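You operate a simulated robot arm through the tools that you are given. There is no shell and no other tool.

You run a simulated robot arm. Do the job below in one go: nothing can be reset, and whatever is moved stays where it is left.

JOB
Clamp the blue ball unit, brush it clean, seat it in the empty cup.
Fine: purple holder and lever; brush back; lever freed before the unit comes out; blue latch locked last; the other units stay. Set down upright: blue ball unit, brush. What is to be rubbed or washed off counts as gone when no trace of it is left.

Only the result counts: the job must be done as asked and must still hold three seconds after the hand-in. Knocking over, shifting, dropping, spilling or breaking anything else fails it.

ROBOT AND FRAMES
A 7-joint arm with a two-finger parallel gripper, fixed in place. Base frame: the origin is on the floor under the middle of its stand, x ahead of it, y to its left, z up; the work surface is at about z = 760. Units: mm, rad, N and s.
With the tool pointing down near the work surface it reaches from about 100 to 660 mm from the base axis. Its first joint turns from -1.152 to 1.152 rad. Payload 1.57 kg.
The TCP is the grasp point between the finger pads, 30 mm short of the fingertips. In the tool frame z runs along the fingers and y along their closing line. The gripper opens to 80 mm. The fingers are 17 mm wide and 12 mm thick; the gripper's body (40 by 82 mm) begins 80 mm behind the TCP.
Orientation is that of the tool frame in the base frame, as a unit quaternion [x, y, z, w]. With the fingers straight down and closing along the base's y, the tool's x points along the base's -x, its y along +y and its z along -z.

CONTROLS
- The arm moves only by the tool arm_command. Its argument "deltas" is a list of rows, each a list of 2 entries, a list of its own where there are three numbers: the shift along the tool's x, y, z in units of 500 mm (1.0 is 500 mm), then the turn, a rotation vector about the tool's x, y, z in units of 90 degrees (1.0 is 90 degrees). In form: [[[tx, ty, tz], [rx, ry, rz]], ...]. A call has 1 to 20 rows; each row is the pose to reach, as a shift and turn from the pose commanded when the call began, along the tool's axes at that moment. "fingers" is the closure, from 0 (fully open) to 1 (shut), set as the call begins (left out, the last holds). A call with a number of a shift or a turn outside -1 to 1 is refused whole. Each row takes 0.2 s and may step no farther than 50 mm and 0.15 rad from the row before; otherwise, or with a gripper value out of range, the whole call is refused. Where a pose cannot be reached the arm comes as near as it can. A force on the tool above 70 N (or 10 N above the force at the start of the call, whichever is more), or a blocked arm, ends the call early, and 0.2 s more pass. The fingers move at their own pace (about 72 mm/s each) and stop on an object; they squeeze with about 26 N. The grip force told is the motor's: it shows also when the fingers shut on nothing. Time passes only in rows, and 0.2 s behind the last, so rows that repeat a pose let the fingers close. It gives the time, the measured TCP pose, the force on the tool (base axes), the opening and the grip force at its end, in the units of the frame above (readings bear some noise), with the torque about the TCP (base axes, N m) and any sound that the robot's microphone picked up.
- Cameras (640 x 400 px; columns grow to the right, rows downward): "scene" is fixed at [53.1, 446.9, 1416.2]; the picture's right is [-0.72, -0.69, 0.00], its down [-0.52, 0.54, -0.66] and it looks along [0.46, -0.48, -0.75] (base axes); focal length 330 px, centre (320, 200). "wrist" rides on the gripper at [72, -7, -122] in the tool frame; the picture's right is [0.09, 1.00, 0.00], its down [-0.84, 0.08, -0.54] and it looks along [-0.54, 0.05, 0.84] (tool axes); focal length 238 px, centre (320, 200). There is no depth. A picture from a camera that has moved, and an enlarged one, comes with that camera's place and axes in the base frame and with its lens. The place of the scene camera against the robot may be out by one fixed shift of up to 18 mm in any direction.
- capture(camera): a new picture of that camera. It takes no simulated time.
- enlarge(camera, box): a new picture of the part [left, top, right, bottom] of that camera's present view, enlarged. It takes no simulated time.
- sign_off(): hands the job in; it is judged then, once.

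Nothing tells you positions but the pictures and the camera data. Unless the task says otherwise, let go and move clear before handing in.

The tools are called after ">>>" as name(argument=value, ...) on one line, values as JSON. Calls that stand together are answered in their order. arm_command: Moves the arm, as the interface text tells. Its arguments: {"type":"object","properties":{"deltas":{"type":"array","items":{"type":"array"}},"fingers":{"type":"number"}},"required":["deltas"]} The other tools are called the same way: capture (camera) takes a picture; enlarge (camera, box) takes an enlarged picture of a part of a camera's view; sign_off () hands the job in.

At the start:

```text
t: 0.0
tcp_pos: [372.7, 27.9, 1068.1]
tcp_rot: [0.0, 1.0, 0.0, 0.0]
force: [-0.2, 0.6, 0.1]
ft_torque: [-0.01, 0.02, 0.0]
width: 80.0
finger_force: 0.0
```

scene: 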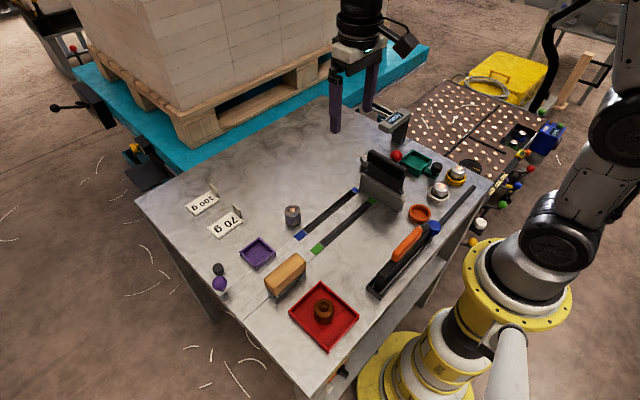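
wrist: 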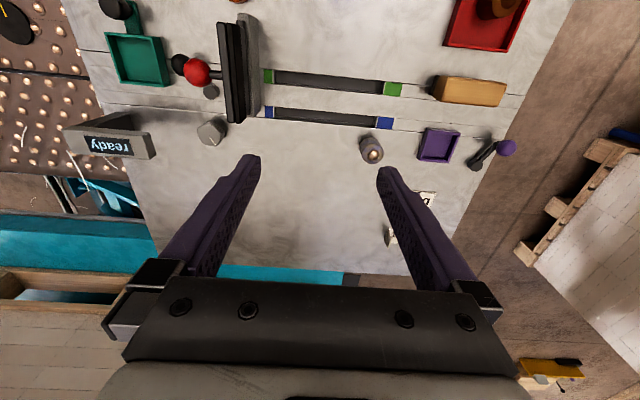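

I see a table with a red tray, a wooden block (probably the brush), purple and green holders with levers, cups and small ball units. I'll take enlarged views before I move anything.

>>> enlarge(camera="scene", box=[340, 130, 500, 230])

>>> enlarge(camera="scene", box=[180, 180, 340, 300])

>>> enlarge(camera="scene", box=[260, 230, 400, 360])

>>> enlarge(camera="scene", box=[360, 180, 500, 300])

>>> enlarge(camera="wrist", box=[60, 0, 300, 180])

>>> enlarge(camera="wrist", box=[320, 0, 560, 180])

```text
4.00 times, centred on (420, 180) of scene
camera zoom: at [53.1, 446.9, 1416.2], right [-0.72, -0.69, 0.0], down [-0.52, 0.54, -0.66], along [0.46, -0.48, -0.75], focal length 1322 px, centre (-80, 280)
```

zoom: 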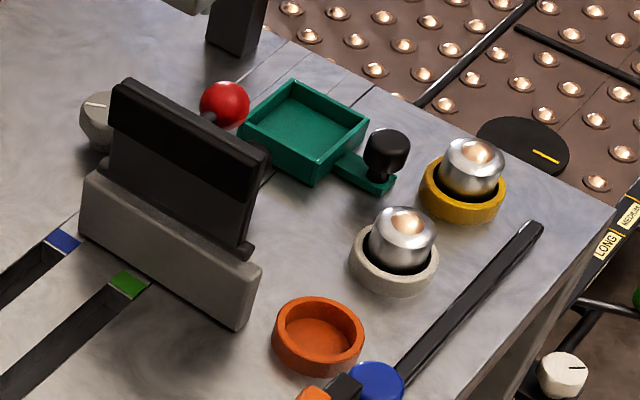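

```text
3.33 times, centred on (260, 240) of scene
camera zoom: at [53.1, 446.9, 1416.2], right [-0.72, -0.69, 0.0], down [-0.52, 0.54, -0.66], along [0.46, -0.48, -0.75], focal length 1101 px, centre (520, 67)
```

zoom: 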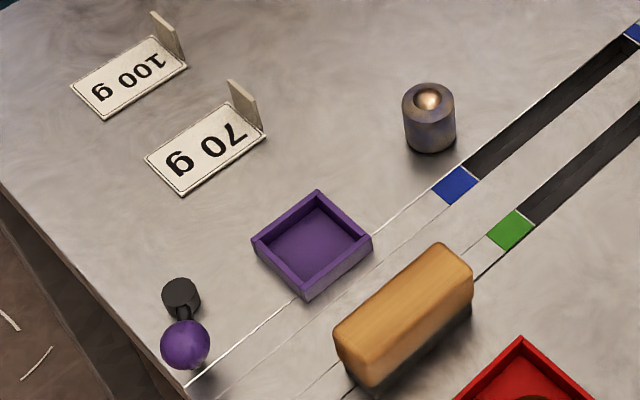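

```text
3.08 times, centred on (330, 295) of scene
camera zoom: at [53.1, 446.9, 1416.2], right [-0.72, -0.69, 0.0], down [-0.52, 0.54, -0.66], along [0.46, -0.48, -0.75], focal length 1017 px, centre (289, -92)
```

zoom: 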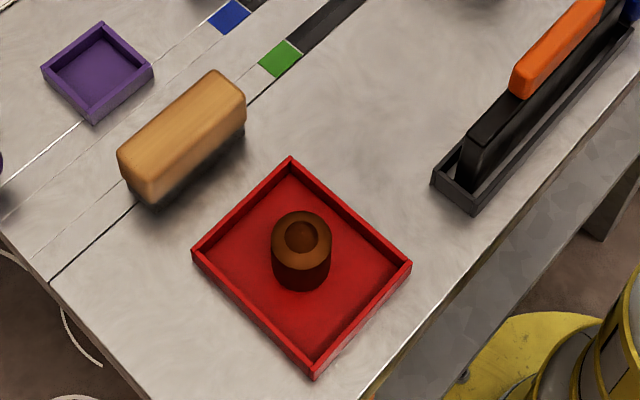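

```text
3.33 times, centred on (430, 240) of scene
camera zoom: at [53.1, 446.9, 1416.2], right [-0.72, -0.69, 0.0], down [-0.52, 0.54, -0.66], along [0.46, -0.48, -0.75], focal length 1101 px, centre (-47, 67)
```

zoom: 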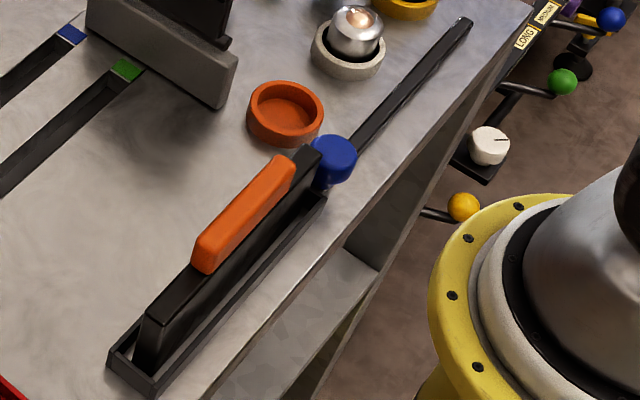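

```text
2.22 times, centred on (180, 90) of wrist
camera zoom: at [301.8, 19.8, 1189.5], right [-0.09, 1.0, 0.0], down [0.84, 0.08, 0.54], along [0.54, 0.05, -0.84], focal length 530 px, centre (631, 444)
```

zoom: 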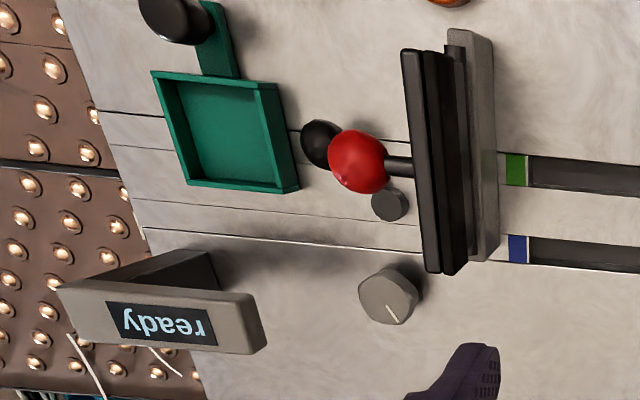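

```text
2.22 times, centred on (440, 90) of wrist
camera zoom: at [301.8, 19.8, 1189.5], right [-0.09, 1.0, 0.0], down [0.84, 0.08, 0.54], along [0.54, 0.05, -0.84], focal length 530 px, centre (53, 444)
```

zoom: 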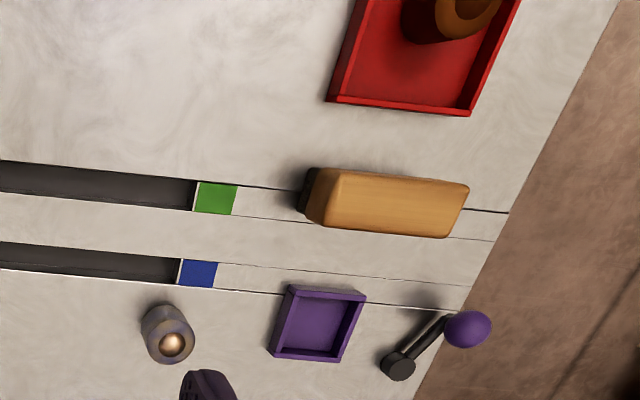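

The unit standing alone near (449, 125) looks dirty and bluish. The wooden block near (339, 255) looks like the brush, the orange cup looks empty, and the purple holder with its lever is near (436, 256). I'll pull the arm back to get a wider wrist view.

>>> arm_command(deltas=[[[0.08, 0, 0], [0, 0, 0]], [[0.16, 0, 0], [0, 0, 0]], [[0.24, 0, 0], [0, 0, 0]], [[0.32, 0, 0], [0, 0, 0]]])

>>> capture(camera="wrist")

>>> capture(camera="scene")

```text
t: 1.0
tcp_pos: [212.7, 27.4, 1067.4]
tcp_rot: [0.0, 1.0, 0.0, 0.0]
force: [0.4, 0.6, 0.8]
ft_torque: [0.0, -0.03, 0.01]
width: 79.9
finger_force: 0.0
```

```text
taken
camera wrist: at [140.7, 21.0, 1189.2], right [-0.09, 1.0, 0.0], down [0.84, 0.08, 0.54], along [0.54, 0.05, -0.84], focal length 238 px, centre (320, 200)
```

wrist: 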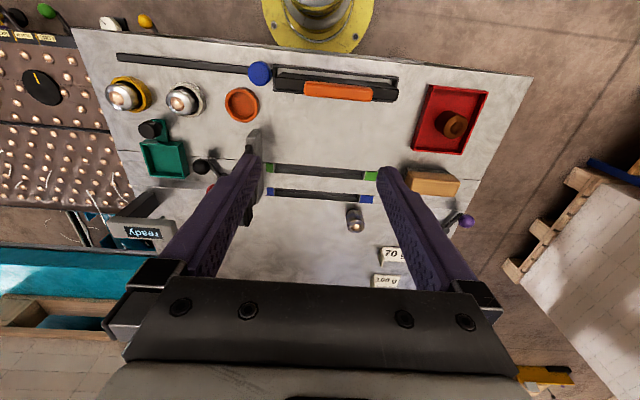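

```text
taken
```

scene: 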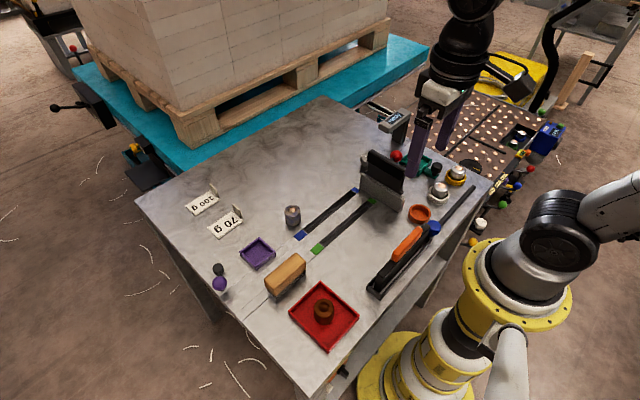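

>>> enlarge(camera="wrist", box=[80, 30, 280, 210])

>>> enlarge(camera="wrist", box=[220, 40, 420, 140])

>>> enlarge(camera="wrist", box=[340, 60, 540, 240])

>>> enlarge(camera="wrist", box=[250, 150, 400, 250])

```text
2.22 times, centred on (180, 120) of wrist
camera zoom: at [140.7, 21.0, 1189.2], right [-0.09, 1.0, 0.0], down [0.84, 0.08, 0.54], along [0.54, 0.05, -0.84], focal length 530 px, centre (631, 378)
```

zoom: 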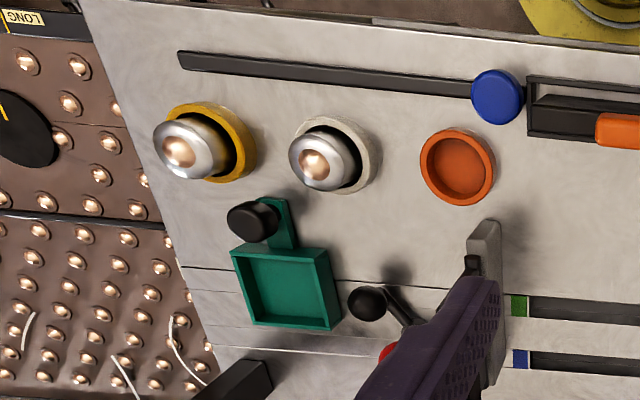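

```text
3.20 times, centred on (320, 90) of wrist
camera zoom: at [140.7, 21.0, 1189.2], right [-0.09, 1.0, 0.0], down [0.84, 0.08, 0.54], along [0.54, 0.05, -0.84], focal length 763 px, centre (320, 552)
```

zoom: 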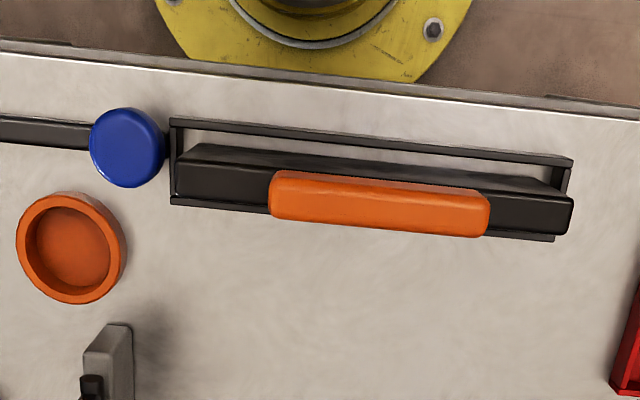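

```text
2.22 times, centred on (440, 150) of wrist
camera zoom: at [140.7, 21.0, 1189.2], right [-0.09, 1.0, 0.0], down [0.84, 0.08, 0.54], along [0.54, 0.05, -0.84], focal length 530 px, centre (53, 311)
```

zoom: 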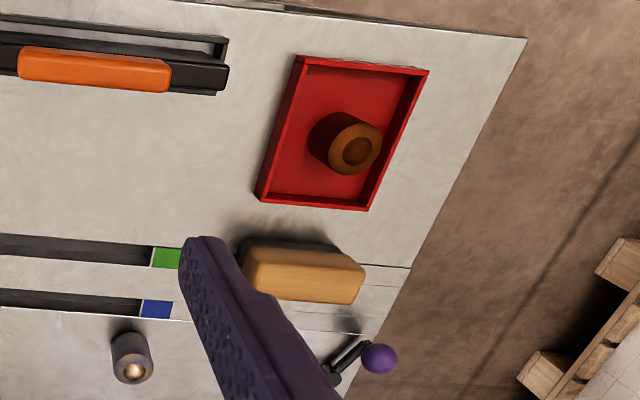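

```text
4.00 times, centred on (325, 200) of wrist
camera zoom: at [140.7, 21.0, 1189.2], right [-0.09, 1.0, 0.0], down [0.84, 0.08, 0.54], along [0.54, 0.05, -0.84], focal length 953 px, centre (300, 200)
```

zoom: 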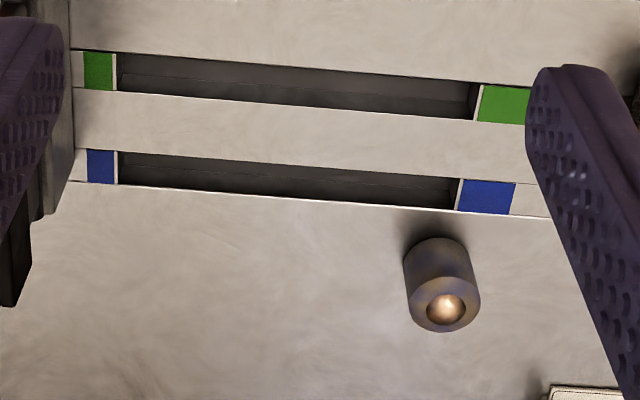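

The black panel, the slots and the blue knob on its rail aren't clear yet. I'll zoom in on each from both cameras.

>>> enlarge(camera="scene", box=[345, 135, 425, 215])

>>> enlarge(camera="scene", box=[280, 180, 390, 260])

>>> enlarge(camera="scene", box=[400, 170, 490, 250])

>>> enlarge(camera="scene", box=[260, 190, 320, 240])

>>> enlarge(camera="scene", box=[350, 100, 420, 160])

>>> enlarge(camera="scene", box=[190, 230, 310, 310])

```text
5.00 times, centred on (385, 175) of scene
camera zoom: at [53.1, 446.9, 1416.2], right [-0.72, -0.69, 0.0], down [-0.52, 0.54, -0.66], along [0.46, -0.48, -0.75], focal length 1652 px, centre (-5, 325)
```

zoom: 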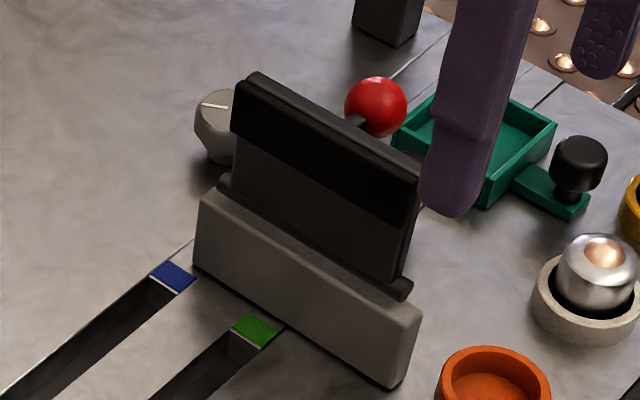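

```text
5.00 times, centred on (335, 220) of scene
camera zoom: at [53.1, 446.9, 1416.2], right [-0.72, -0.69, 0.0], down [-0.52, 0.54, -0.66], along [0.46, -0.48, -0.75], focal length 1652 px, centre (245, 100)
```

zoom: 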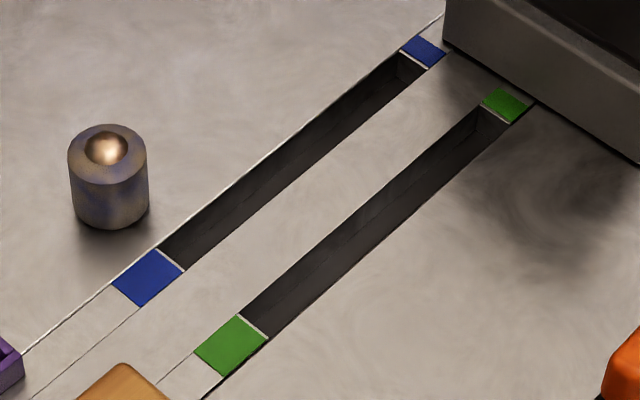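

```text
5.00 times, centred on (445, 210) of scene
camera zoom: at [53.1, 446.9, 1416.2], right [-0.72, -0.69, 0.0], down [-0.52, 0.54, -0.66], along [0.46, -0.48, -0.75], focal length 1652 px, centre (-305, 150)
```

zoom: 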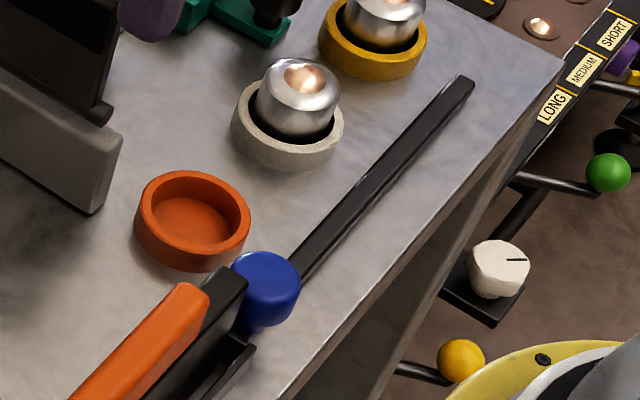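

```text
8.00 times, centred on (290, 215) of scene
camera zoom: at [53.1, 446.9, 1416.2], right [-0.72, -0.69, 0.0], down [-0.52, 0.54, -0.66], along [0.46, -0.48, -0.75], focal length 2643 px, centre (560, 80)
```

zoom: 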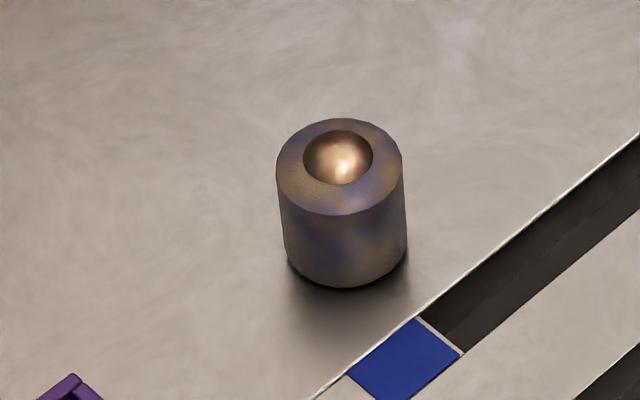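

```text
6.67 times, centred on (385, 130) of scene
camera zoom: at [53.1, 446.9, 1416.2], right [-0.72, -0.69, 0.0], down [-0.52, 0.54, -0.66], along [0.46, -0.48, -0.75], focal length 2203 px, centre (-113, 667)
```

zoom: 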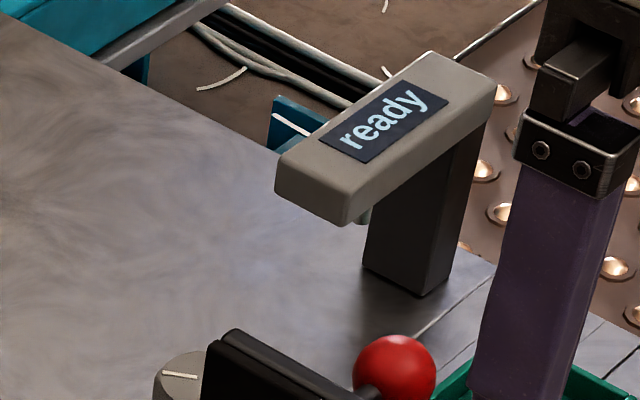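

```text
5.00 times, centred on (250, 270) of scene
camera zoom: at [53.1, 446.9, 1416.2], right [-0.72, -0.69, 0.0], down [-0.52, 0.54, -0.66], along [0.46, -0.48, -0.75], focal length 1652 px, centre (670, -150)
```

zoom: 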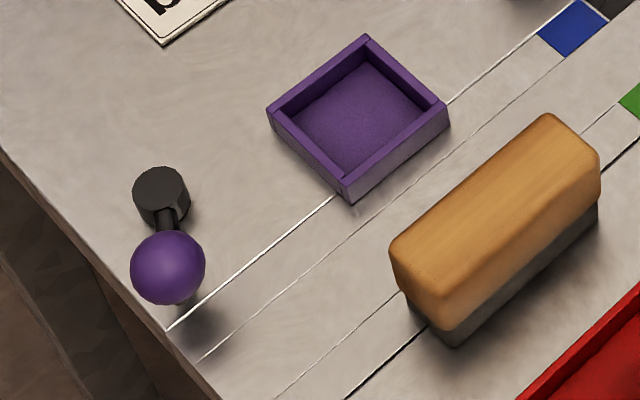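

Next I need to tell which object is the brush, so I'm zooming in on the wooden block and on the orange-handled tool in the rack.

>>> enlarge(camera="scene", box=[255, 240, 315, 310])

>>> enlarge(camera="scene", box=[360, 215, 440, 305])

>>> enlarge(camera="wrist", box=[240, 50, 320, 110])

>>> enlarge(camera="wrist", box=[330, 60, 410, 120])

>>> enlarge(camera="scene", box=[285, 270, 365, 350])

```text
5.71 times, centred on (285, 275) of scene
camera zoom: at [53.1, 446.9, 1416.2], right [-0.72, -0.69, 0.0], down [-0.52, 0.54, -0.66], along [0.46, -0.48, -0.75], focal length 1888 px, centre (520, -229)
```

zoom: 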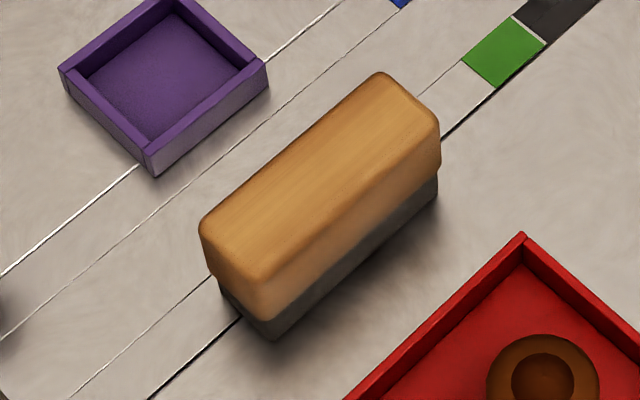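

```text
4.44 times, centred on (400, 260) of scene
camera zoom: at [53.1, 446.9, 1416.2], right [-0.72, -0.69, 0.0], down [-0.52, 0.54, -0.66], along [0.46, -0.48, -0.75], focal length 1468 px, centre (-36, -67)
```

zoom: 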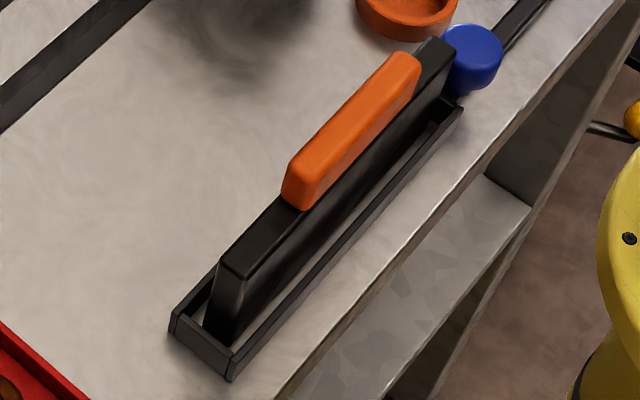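

```text
6.67 times, centred on (280, 80) of wrist
camera zoom: at [140.7, 21.0, 1189.2], right [-0.09, 1.0, 0.0], down [0.84, 0.08, 0.54], along [0.54, 0.05, -0.84], focal length 1589 px, centre (587, 1000)
```

zoom: 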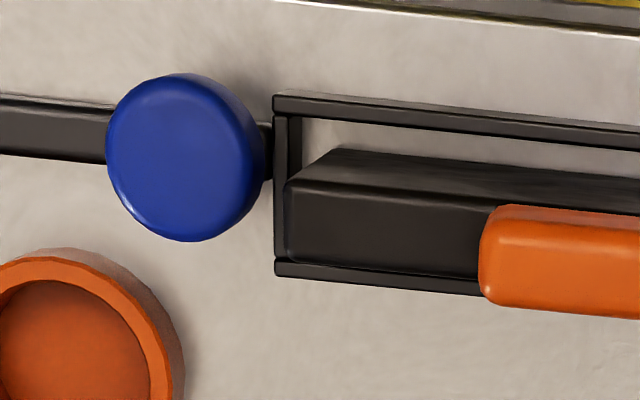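

```text
6.67 times, centred on (370, 90) of wrist
camera zoom: at [140.7, 21.0, 1189.2], right [-0.09, 1.0, 0.0], down [0.84, 0.08, 0.54], along [0.54, 0.05, -0.84], focal length 1589 px, centre (-13, 933)
```

zoom: 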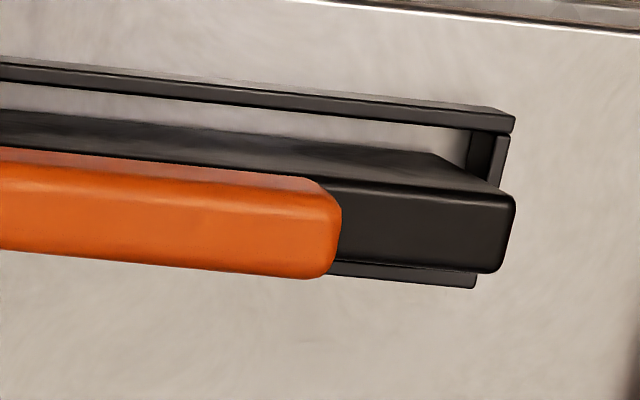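

```text
5.00 times, centred on (325, 310) of scene
camera zoom: at [53.1, 446.9, 1416.2], right [-0.72, -0.69, 0.0], down [-0.52, 0.54, -0.66], along [0.46, -0.48, -0.75], focal length 1652 px, centre (295, -350)
```

zoom: 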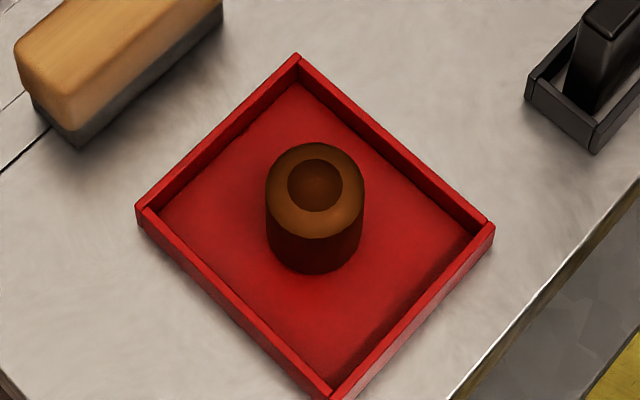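

The wooden block with grey bristles underneath is the brush. The tool in the black frame looks like something else. I'll move over the purple holder and lever to see them from close up.

>>> arm_command(deltas=[[[-0.025, 0.078, 0.019], [0, 0, 0]], [[-0.05, 0.156, 0.038], [0, 0, 0]], [[-0.075, 0.234, 0.057], [0, 0, 0]], [[-0.1, 0.312, 0.077], [0, 0, 0]], [[-0.125, 0.39, 0.096], [0, 0, 0]], [[-0.15, 0.468, 0.115], [0, 0, 0]], [[-0.175, 0.545, 0.134], [0, 0, 0]]])

>>> capture(camera="wrist")

```text
t: 2.6
tcp_pos: [299.8, 300.7, 1001.9]
tcp_rot: [0.0, 1.0, 0.001, -0.001]
force: [-0.4, 0.0, 0.6]
ft_torque: [0.0, 0.02, -0.01]
width: 79.9
finger_force: 0.0
```

```text
taken
camera wrist: at [228.0, 292.6, 1123.6], right [-0.09, 1.0, 0.0], down [0.84, 0.08, 0.54], along [0.54, 0.05, -0.84], focal length 238 px, centre (320, 200)
```

wrist: 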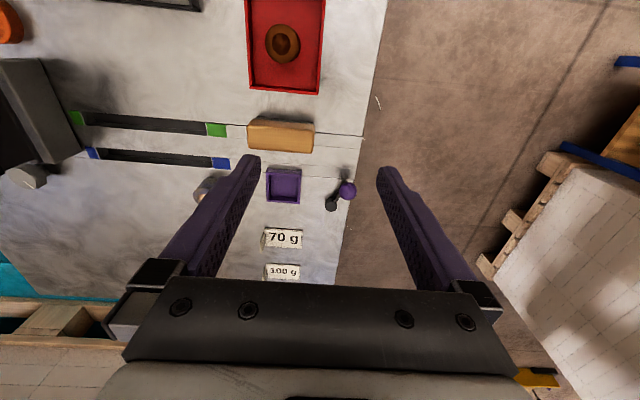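

>>> enlarge(camera="wrist", box=[255, 150, 375, 220])

>>> enlarge(camera="wrist", box=[310, 165, 370, 215])

>>> enlarge(camera="wrist", box=[230, 100, 340, 170])

>>> enlarge(camera="scene", box=[200, 255, 240, 300])

```text
5.33 times, centred on (315, 185) of wrist
camera zoom: at [228.0, 292.6, 1123.6], right [-0.09, 1.0, 0.0], down [0.84, 0.08, 0.54], along [0.54, 0.05, -0.84], focal length 1271 px, centre (347, 280)
```

zoom: 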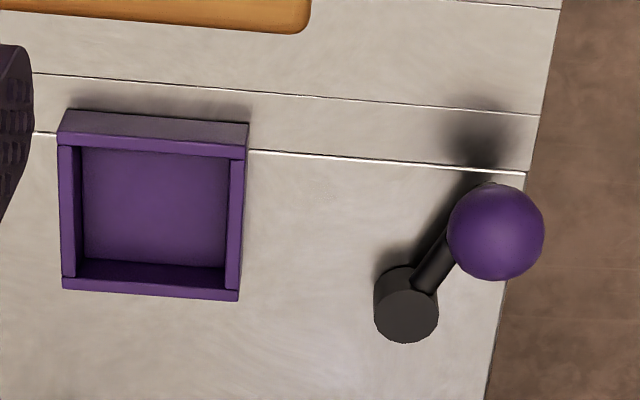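

```text
8.00 times, centred on (340, 190) of wrist
camera zoom: at [228.0, 292.6, 1123.6], right [-0.09, 1.0, 0.0], down [0.84, 0.08, 0.54], along [0.54, 0.05, -0.84], focal length 1907 px, centre (160, 280)
```

zoom: 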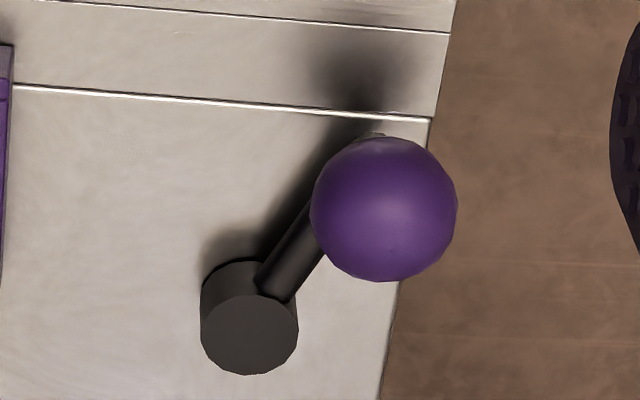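

```text
5.71 times, centred on (285, 135) of wrist
camera zoom: at [228.0, 292.6, 1123.6], right [-0.09, 1.0, 0.0], down [0.84, 0.08, 0.54], along [0.54, 0.05, -0.84], focal length 1362 px, centre (520, 571)
```

zoom: 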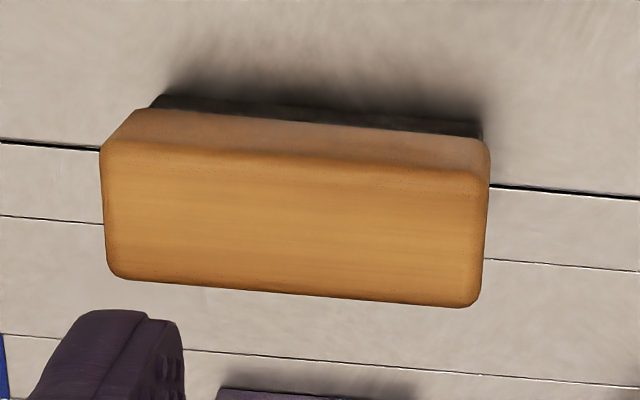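

```text
8.89 times, centred on (220, 278) of scene
camera zoom: at [53.0, 446.9, 1416.2], right [-0.72, -0.69, 0.0], down [-0.52, 0.54, -0.66], along [0.46, -0.48, -0.75], focal length 2937 px, centre (1209, -489)
```

zoom: 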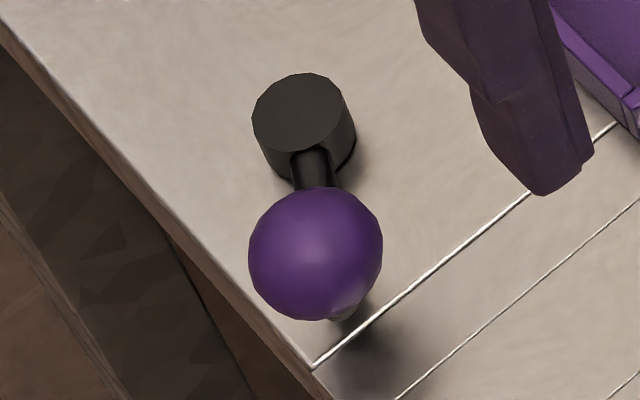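

The purple lever has a hub near (459, 334) and its ball near (419, 356, 794). There is a small grey mark under the ball. Next I'll look at the far side: the panel, the red lever, the cups and the blue latch.

>>> arm_command(deltas=[[[0.01, -0.09, 0], [0, 0, 0]], [[0.02, -0.18, 0], [0, 0, 0]], [[0.03, -0.27, 0], [0, 0, 0]], [[0.04, -0.36, 0], [0, 0, 0]], [[0.05, -0.45, 0], [0, 0, 0]], [[0.06, -0.54, 0], [0, 0, 0]], [[0.07, -0.63, 0], [0, 0, 0]], [[0.08, -0.72, 0], [0, 0, 0]], [[0.09, -0.81, 0], [0, 0, 0]], [[0.1, -0.9, 0], [0, 0, 0]]])

>>> capture(camera="wrist")

>>> enlarge(camera="wrist", box=[220, 60, 420, 190])

>>> enlarge(camera="wrist", box=[180, 0, 460, 110])

```text
t: 4.8
tcp_pos: [250.0, -153.6, 1001.5]
tcp_rot: [-0.001, 1.0, 0.0, 0.001]
force: [-0.6, -0.3, 0.8]
ft_torque: [-0.01, -0.03, -0.01]
width: 80.0
finger_force: 0.1
```

```text
taken
camera wrist: at [178.9, -160.4, 1123.1], right [-0.09, 1.0, 0.0], down [0.84, 0.08, 0.54], along [0.54, 0.05, -0.84], focal length 238 px, centre (320, 200)
```

wrist: 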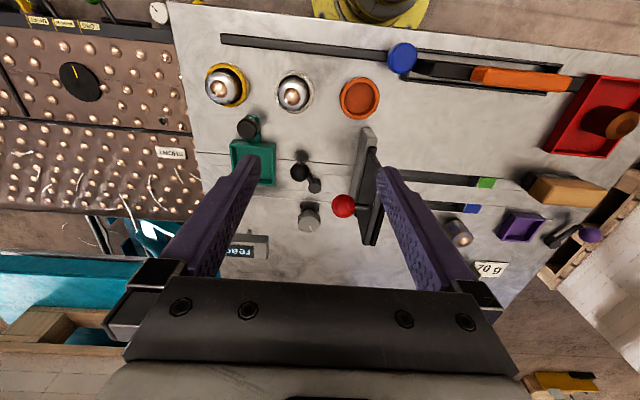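

```text
3.08 times, centred on (320, 125) of wrist
camera zoom: at [178.9, -160.4, 1123.1], right [-0.09, 1.0, 0.0], down [0.84, 0.08, 0.54], along [0.54, 0.05, -0.84], focal length 733 px, centre (320, 431)
```

zoom: 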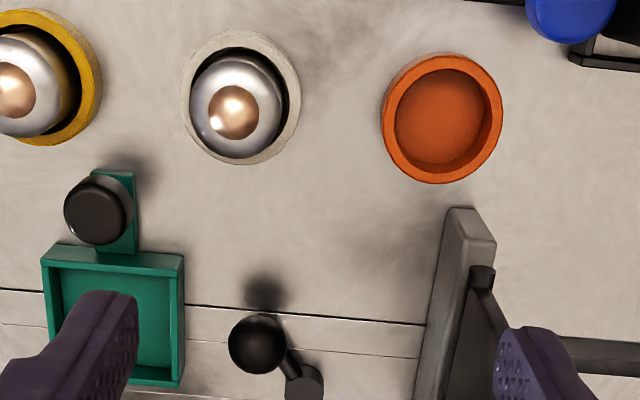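

```text
2.29 times, centred on (320, 55) of wrist
camera zoom: at [178.9, -160.4, 1123.1], right [-0.09, 1.0, 0.0], down [0.84, 0.08, 0.54], along [0.54, 0.05, -0.84], focal length 545 px, centre (320, 531)
```

zoom: 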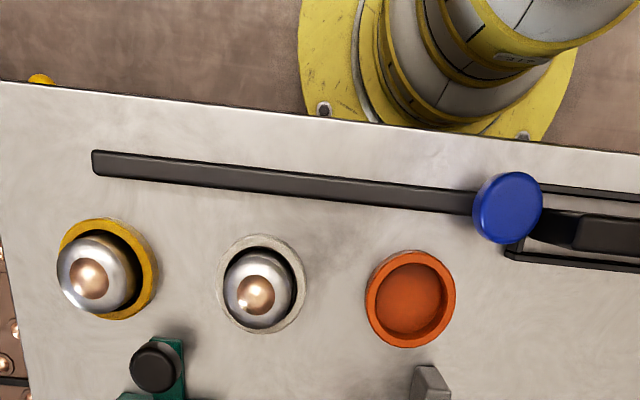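

A second lever with a black ball sits by the green holder, and the red ball belongs to the panel. I'll look closely at the blue latch rail and both of its ends.

>>> enlarge(camera="wrist", box=[370, 20, 470, 100])

>>> enlarge(camera="wrist", box=[200, 20, 300, 100])

>>> enlarge(camera="scene", box=[410, 175, 490, 240])

>>> enlarge(camera="wrist", box=[270, 140, 370, 240])

>>> enlarge(camera="wrist", box=[480, 180, 620, 270])

```text
5.00 times, centred on (420, 60) of wrist
camera zoom: at [178.9, -160.4, 1123.1], right [-0.09, 1.0, 0.0], down [0.84, 0.08, 0.54], along [0.54, 0.05, -0.84], focal length 1192 px, centre (-180, 900)
```

zoom: 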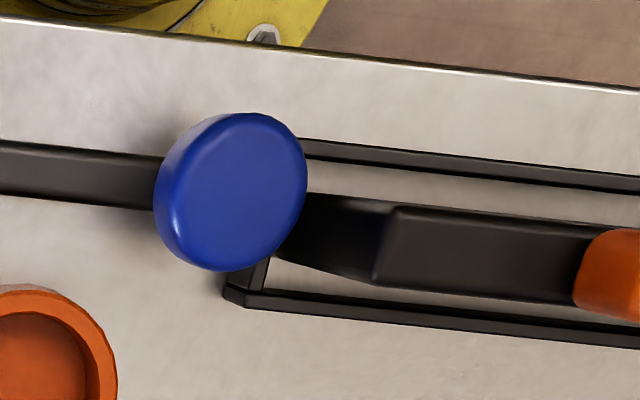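

```text
5.00 times, centred on (250, 60) of wrist
camera zoom: at [178.9, -160.4, 1123.1], right [-0.09, 1.0, 0.0], down [0.84, 0.08, 0.54], along [0.54, 0.05, -0.84], focal length 1192 px, centre (670, 900)
```

zoom: 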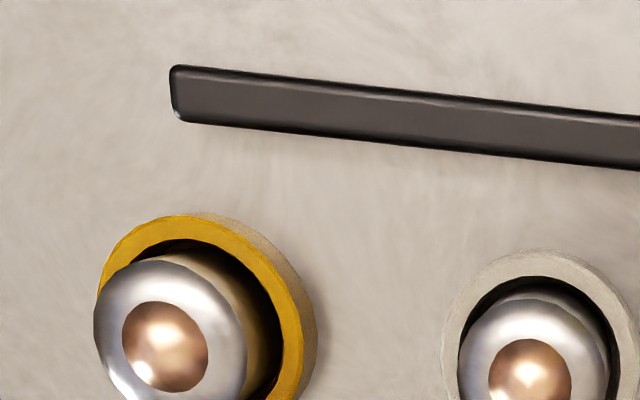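

```text
6.15 times, centred on (450, 208) of scene
camera zoom: at [53.0, 446.9, 1416.2], right [-0.72, -0.69, 0.0], down [-0.52, 0.54, -0.66], along [0.46, -0.48, -0.75], focal length 2033 px, centre (-480, 154)
```

zoom: 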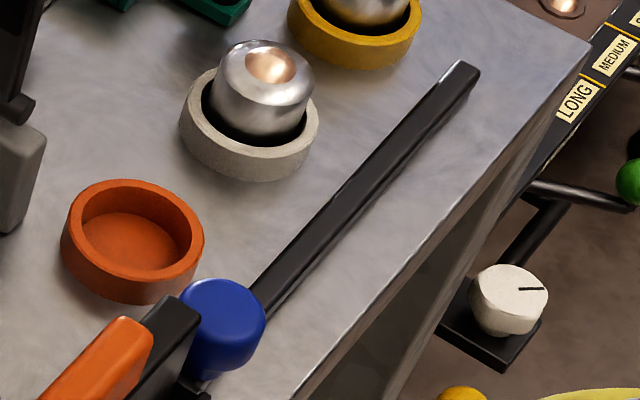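

```text
4.00 times, centred on (320, 190) of wrist
camera zoom: at [178.9, -160.4, 1123.1], right [-0.09, 1.0, 0.0], down [0.84, 0.08, 0.54], along [0.54, 0.05, -0.84], focal length 953 px, centre (320, 240)
```

zoom: 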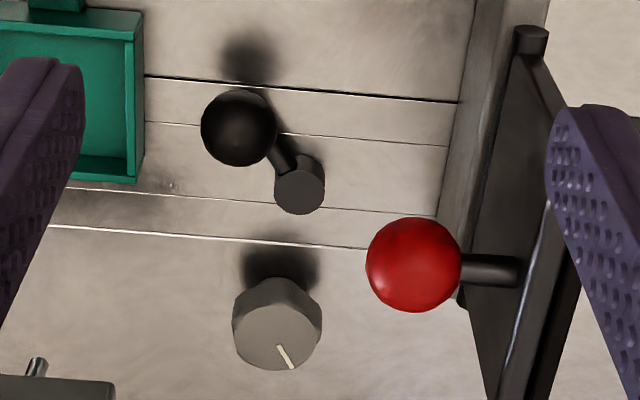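

```text
4.44 times, centred on (550, 225) of wrist
camera zoom: at [178.9, -160.4, 1123.1], right [-0.09, 1.0, 0.0], down [0.84, 0.08, 0.54], along [0.54, 0.05, -0.84], focal length 1059 px, centre (-702, 89)
```

zoom: 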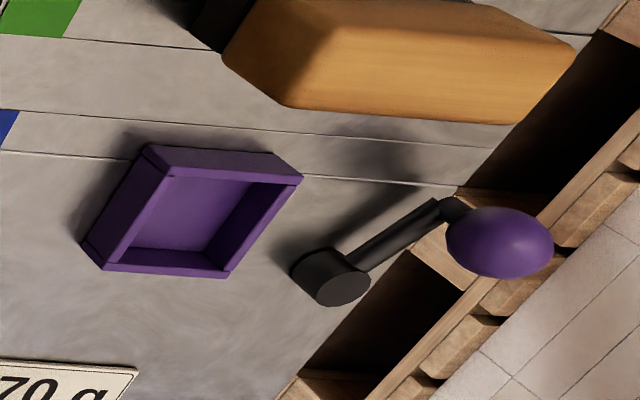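

The blue latch is a knob on a rail that runs along y beside the cups, from about (182, -66) to y ≈ -286. I'll go over the dirty unit next and measure it from close up before grasping.

>>> arm_command(deltas=[[[-0.0475, 0.07, 0.0], [0, 0, 0]], [[-0.095, 0.14, 0.0], [0, 0, 0]], [[-0.1425, 0.21, 0.02], [0, 0, 0]], [[-0.19, 0.28, 0.05], [0, 0, 0]], [[-0.2375, 0.35, 0.09], [0, 0, 0]], [[-0.285, 0.42, 0.13], [0, 0, 0]], [[-0.3325, 0.49, 0.17], [0, 0, 0]], [[-0.38, 0.561, 0.203], [0, 0, 0]]])

>>> capture(camera="wrist")

>>> enlarge(camera="wrist", box=[260, 60, 420, 160])

```text
t: 6.6
tcp_pos: [438.1, 129.7, 899.5]
tcp_rot: [0.0, 1.0, 0.0, 0.002]
force: [-0.1, 0.3, 0.0]
ft_torque: [-0.04, 0.01, 0.03]
width: 80.0
finger_force: 0.0
```

```text
taken
camera wrist: at [367.0, 122.1, 1020.2], right [-0.09, 1.0, 0.0], down [0.84, 0.08, 0.54], along [0.54, 0.05, -0.84], focal length 238 px, centre (320, 200)
```

wrist: 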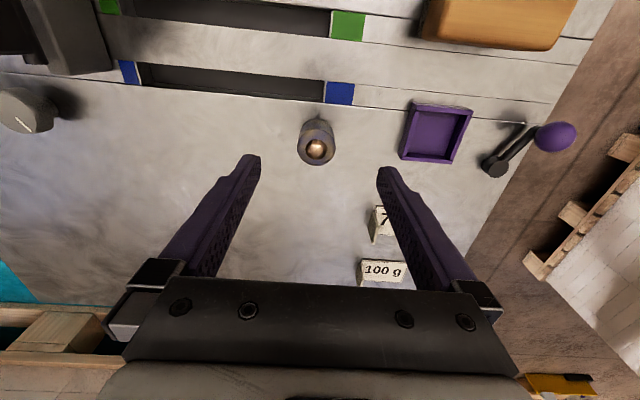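

```text
4.00 times, centred on (340, 110) of wrist
camera zoom: at [367.0, 122.1, 1020.2], right [-0.09, 1.0, 0.0], down [0.84, 0.08, 0.54], along [0.54, 0.05, -0.84], focal length 953 px, centre (240, 560)
```

zoom: 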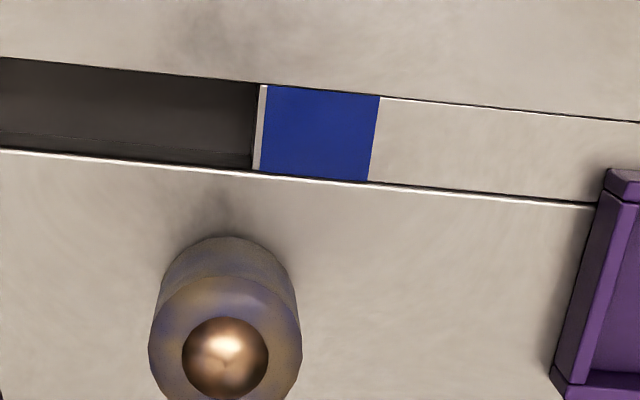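

The unit is about 38 mm across and 40 mm tall, centred near (450, 126). I'll descend with the fingers open, keeping the tips about 18 mm off the table so they will clear the holder walls later.

>>> arm_command(deltas=[[[-0.024, -0.0072, 0.06], [0, 0, 0]], [[-0.024, -0.0072, 0.12], [0, 0, 0]], [[-0.024, -0.0072, 0.16], [0, 0, 0]], [[-0.024, -0.0072, 0.1826], [0, 0, 0]], [[-0.024, -0.0072, 0.1826], [0, 0, 0]]], fingers=0)

>>> capture(camera="wrist")

>>> enlarge(camera="scene", box=[250, 160, 350, 250])

```text
t: 7.8
tcp_pos: [454.0, 124.9, 808.3]
tcp_rot: [0.0, 1.0, 0.001, 0.0]
force: [0.0, 0.2, -0.3]
ft_torque: [0.0, -0.02, 0.0]
width: 79.8
finger_force: 0.1
```

```text
taken
camera wrist: at [381.6, 118.4, 930.0], right [-0.09, 1.0, 0.0], down [0.84, 0.08, 0.54], along [0.54, 0.05, -0.84], focal length 238 px, centre (320, 200)
```

wrist: 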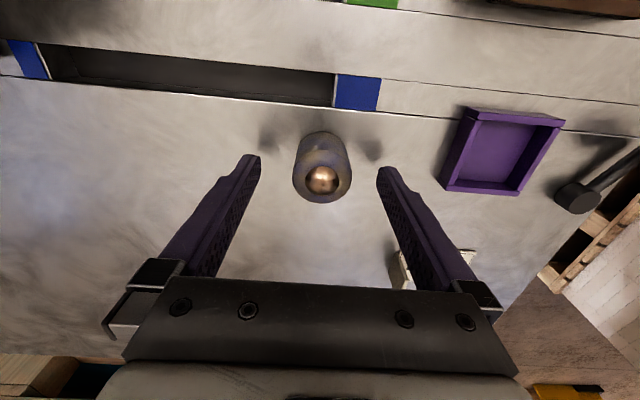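

```text
4.44 times, centred on (300, 205) of scene
camera zoom: at [53.1, 446.9, 1416.2], right [-0.72, -0.69, 0.0], down [-0.52, 0.54, -0.66], along [0.46, -0.48, -0.75], focal length 1468 px, centre (409, 178)
```

zoom: 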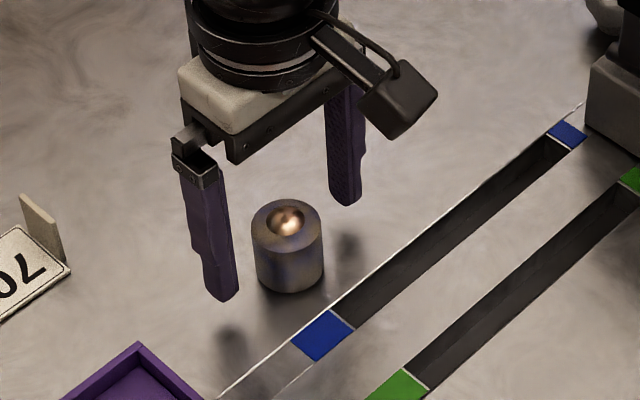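

The unit sits between the fingers at about (450, 126). I'll shift slightly to centre on it and close.

>>> arm_command(deltas=[[[0.005, 0.001, 0], [0, 0, 0]], [[0.005, 0.001, 0], [0, 0, 0]]], fingers=0)

>>> arm_command(deltas=[[[0, 0, 0], [0, 0, 0]], [[0, 0, 0], [0, 0, 0]], [[0, 0, 0], [0, 0, 0]], [[0, 0, 0], [0, 0, 0]]], fingers=1)

>>> capture(camera="wrist")

```text
t: 8.4
tcp_pos: [451.1, 127.1, 808.3]
tcp_rot: [0.0, 1.0, 0.0, 0.0]
force: [-0.5, 0.6, 0.1]
ft_torque: [0.0, -0.01, 0.0]
width: 79.8
finger_force: 0.0
```

```text
t: 9.4
tcp_pos: [449.8, 126.9, 809.2]
tcp_rot: [0.0, 1.0, 0.0, 0.0]
force: [-1.8, -0.9, -0.3]
ft_torque: [-0.07, -0.02, -0.02]
width: 37.0
finger_force: 25.7
```

```text
taken
camera wrist: at [378.9, 119.9, 930.4], right [-0.09, 1.0, 0.0], down [0.84, 0.08, 0.54], along [0.54, 0.05, -0.84], focal length 238 px, centre (320, 200)
```

wrist: 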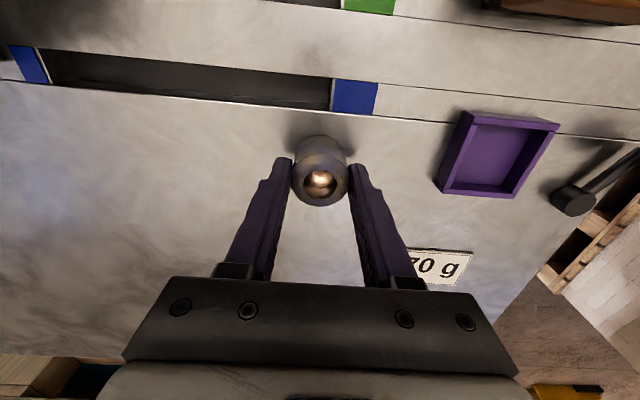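

The unit is gripped at 37 mm. I'll lift it 60 mm and carry it above the purple holder at about (435, 250).

>>> arm_command(deltas=[[[0, 0, -0.06], [0, 0, 0]], [[0, 0, -0.12], [0, 0, 0]], [[0.01, 0.08, -0.12], [0, 0, 0]], [[0.02, 0.16, -0.12], [0, 0, 0]], [[0.03, 0.246, -0.12], [0, 0, 0]], [[0.03, 0.246, -0.12], [0, 0, 0]]])

>>> capture(camera="wrist")

>>> enlarge(camera="wrist", box=[240, 80, 400, 220])

>>> enlarge(camera="scene", box=[200, 180, 320, 290])

```text
t: 10.8
tcp_pos: [433.5, 250.5, 868.0]
tcp_rot: [-0.001, 1.0, 0.0, 0.0]
force: [0.1, 0.2, -0.2]
ft_torque: [0.0, 0.0, -0.02]
width: 0.0
finger_force: 21.8
```

```text
taken
camera wrist: at [362.5, 243.3, 988.9], right [-0.09, 1.0, 0.0], down [0.84, 0.08, 0.54], along [0.54, 0.05, -0.84], focal length 238 px, centre (320, 200)
```

wrist: 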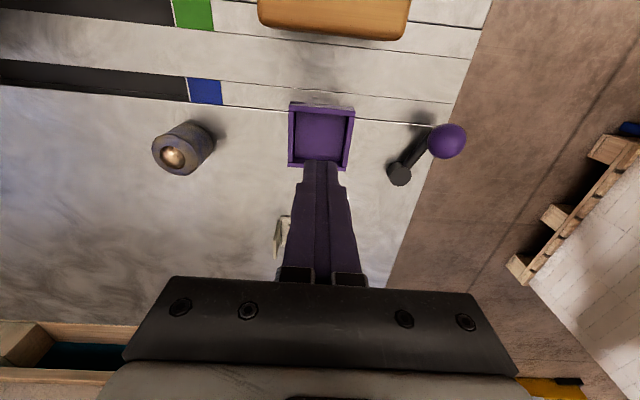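

```text
2.86 times, centred on (320, 150) of wrist
camera zoom: at [362.5, 243.3, 988.9], right [-0.09, 1.0, 0.0], down [0.84, 0.08, 0.54], along [0.54, 0.05, -0.84], focal length 681 px, centre (320, 343)
```

zoom: 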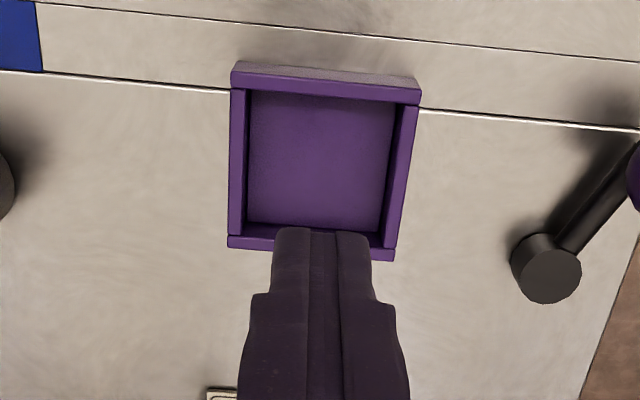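

```text
3.64 times, centred on (260, 235) of scene
camera zoom: at [53.0, 446.9, 1416.2], right [-0.72, -0.69, 0.0], down [-0.52, 0.54, -0.66], along [0.46, -0.48, -0.75], focal length 1201 px, centre (538, 73)
```

zoom: 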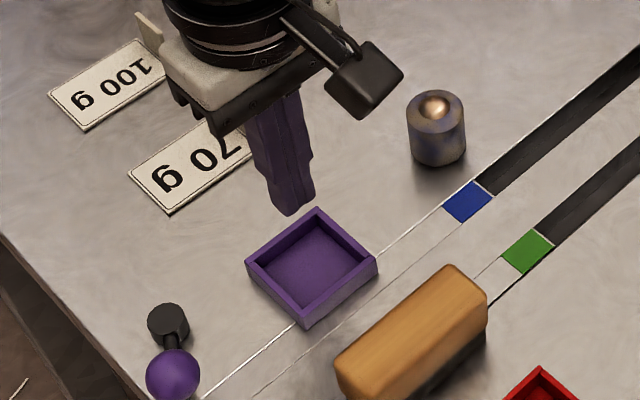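

The unit slipped out when I lifted it and is still standing upright at about (450, 127). I'll go back, grip it a little deeper, and lift slowly.

>>> arm_command(deltas=[[[-0.008, -0.08, 0], [0, 0, 0]], [[-0.016, -0.16, 0], [0, 0, 0]], [[-0.032, -0.246, 0], [0, 0, 0]], [[-0.032, -0.246, 0], [0, 0, 0]]], fingers=0)

>>> capture(camera="wrist")

>>> enlarge(camera="wrist", box=[240, 80, 400, 180])

```text
t: 11.8
tcp_pos: [449.6, 122.0, 868.1]
tcp_rot: [-0.001, 1.0, 0.0, 0.0]
force: [-0.3, -1.0, 0.5]
ft_torque: [-0.01, 0.01, 0.03]
width: 80.2
finger_force: 0.1
```

```text
taken
camera wrist: at [379.2, 115.9, 990.2], right [-0.09, 1.0, 0.0], down [0.84, 0.08, 0.54], along [0.54, 0.05, -0.84], focal length 238 px, centre (320, 200)
```

wrist: 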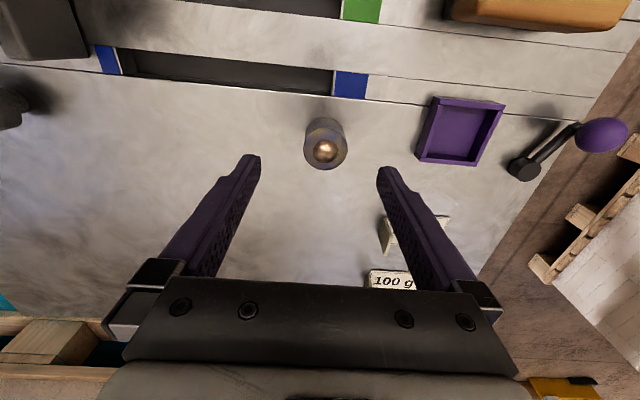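

```text
4.00 times, centred on (320, 130) of wrist
camera zoom: at [379.2, 115.9, 990.2], right [-0.09, 1.0, 0.0], down [0.84, 0.08, 0.54], along [0.54, 0.05, -0.84], focal length 953 px, centre (320, 480)
```

zoom: 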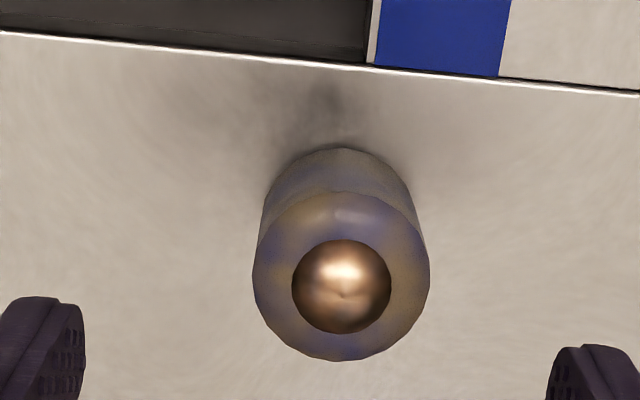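

I'll hold for a moment so the arm settles, then descend for the deeper grip.

>>> arm_command(deltas=[[[0, 0, 0], [0, 0, 0]], [[0, 0, 0], [0, 0, 0]]])

>>> capture(camera="wrist")

```text
t: 12.4
tcp_pos: [449.9, 124.5, 868.8]
tcp_rot: [0.0, 1.0, 0.001, 0.0]
force: [-1.3, -0.4, -0.4]
ft_torque: [0.0, 0.03, 0.01]
width: 80.1
finger_force: 0.1
```

```text
taken
camera wrist: at [379.2, 116.3, 990.3], right [-0.09, 1.0, 0.0], down [0.84, 0.08, 0.54], along [0.54, 0.05, -0.84], focal length 238 px, centre (320, 200)
```

wrist: 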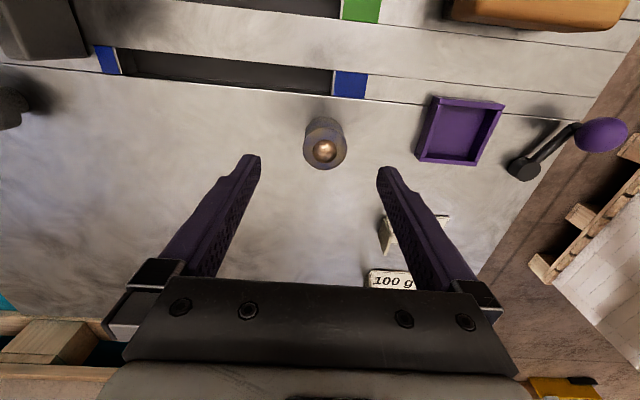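

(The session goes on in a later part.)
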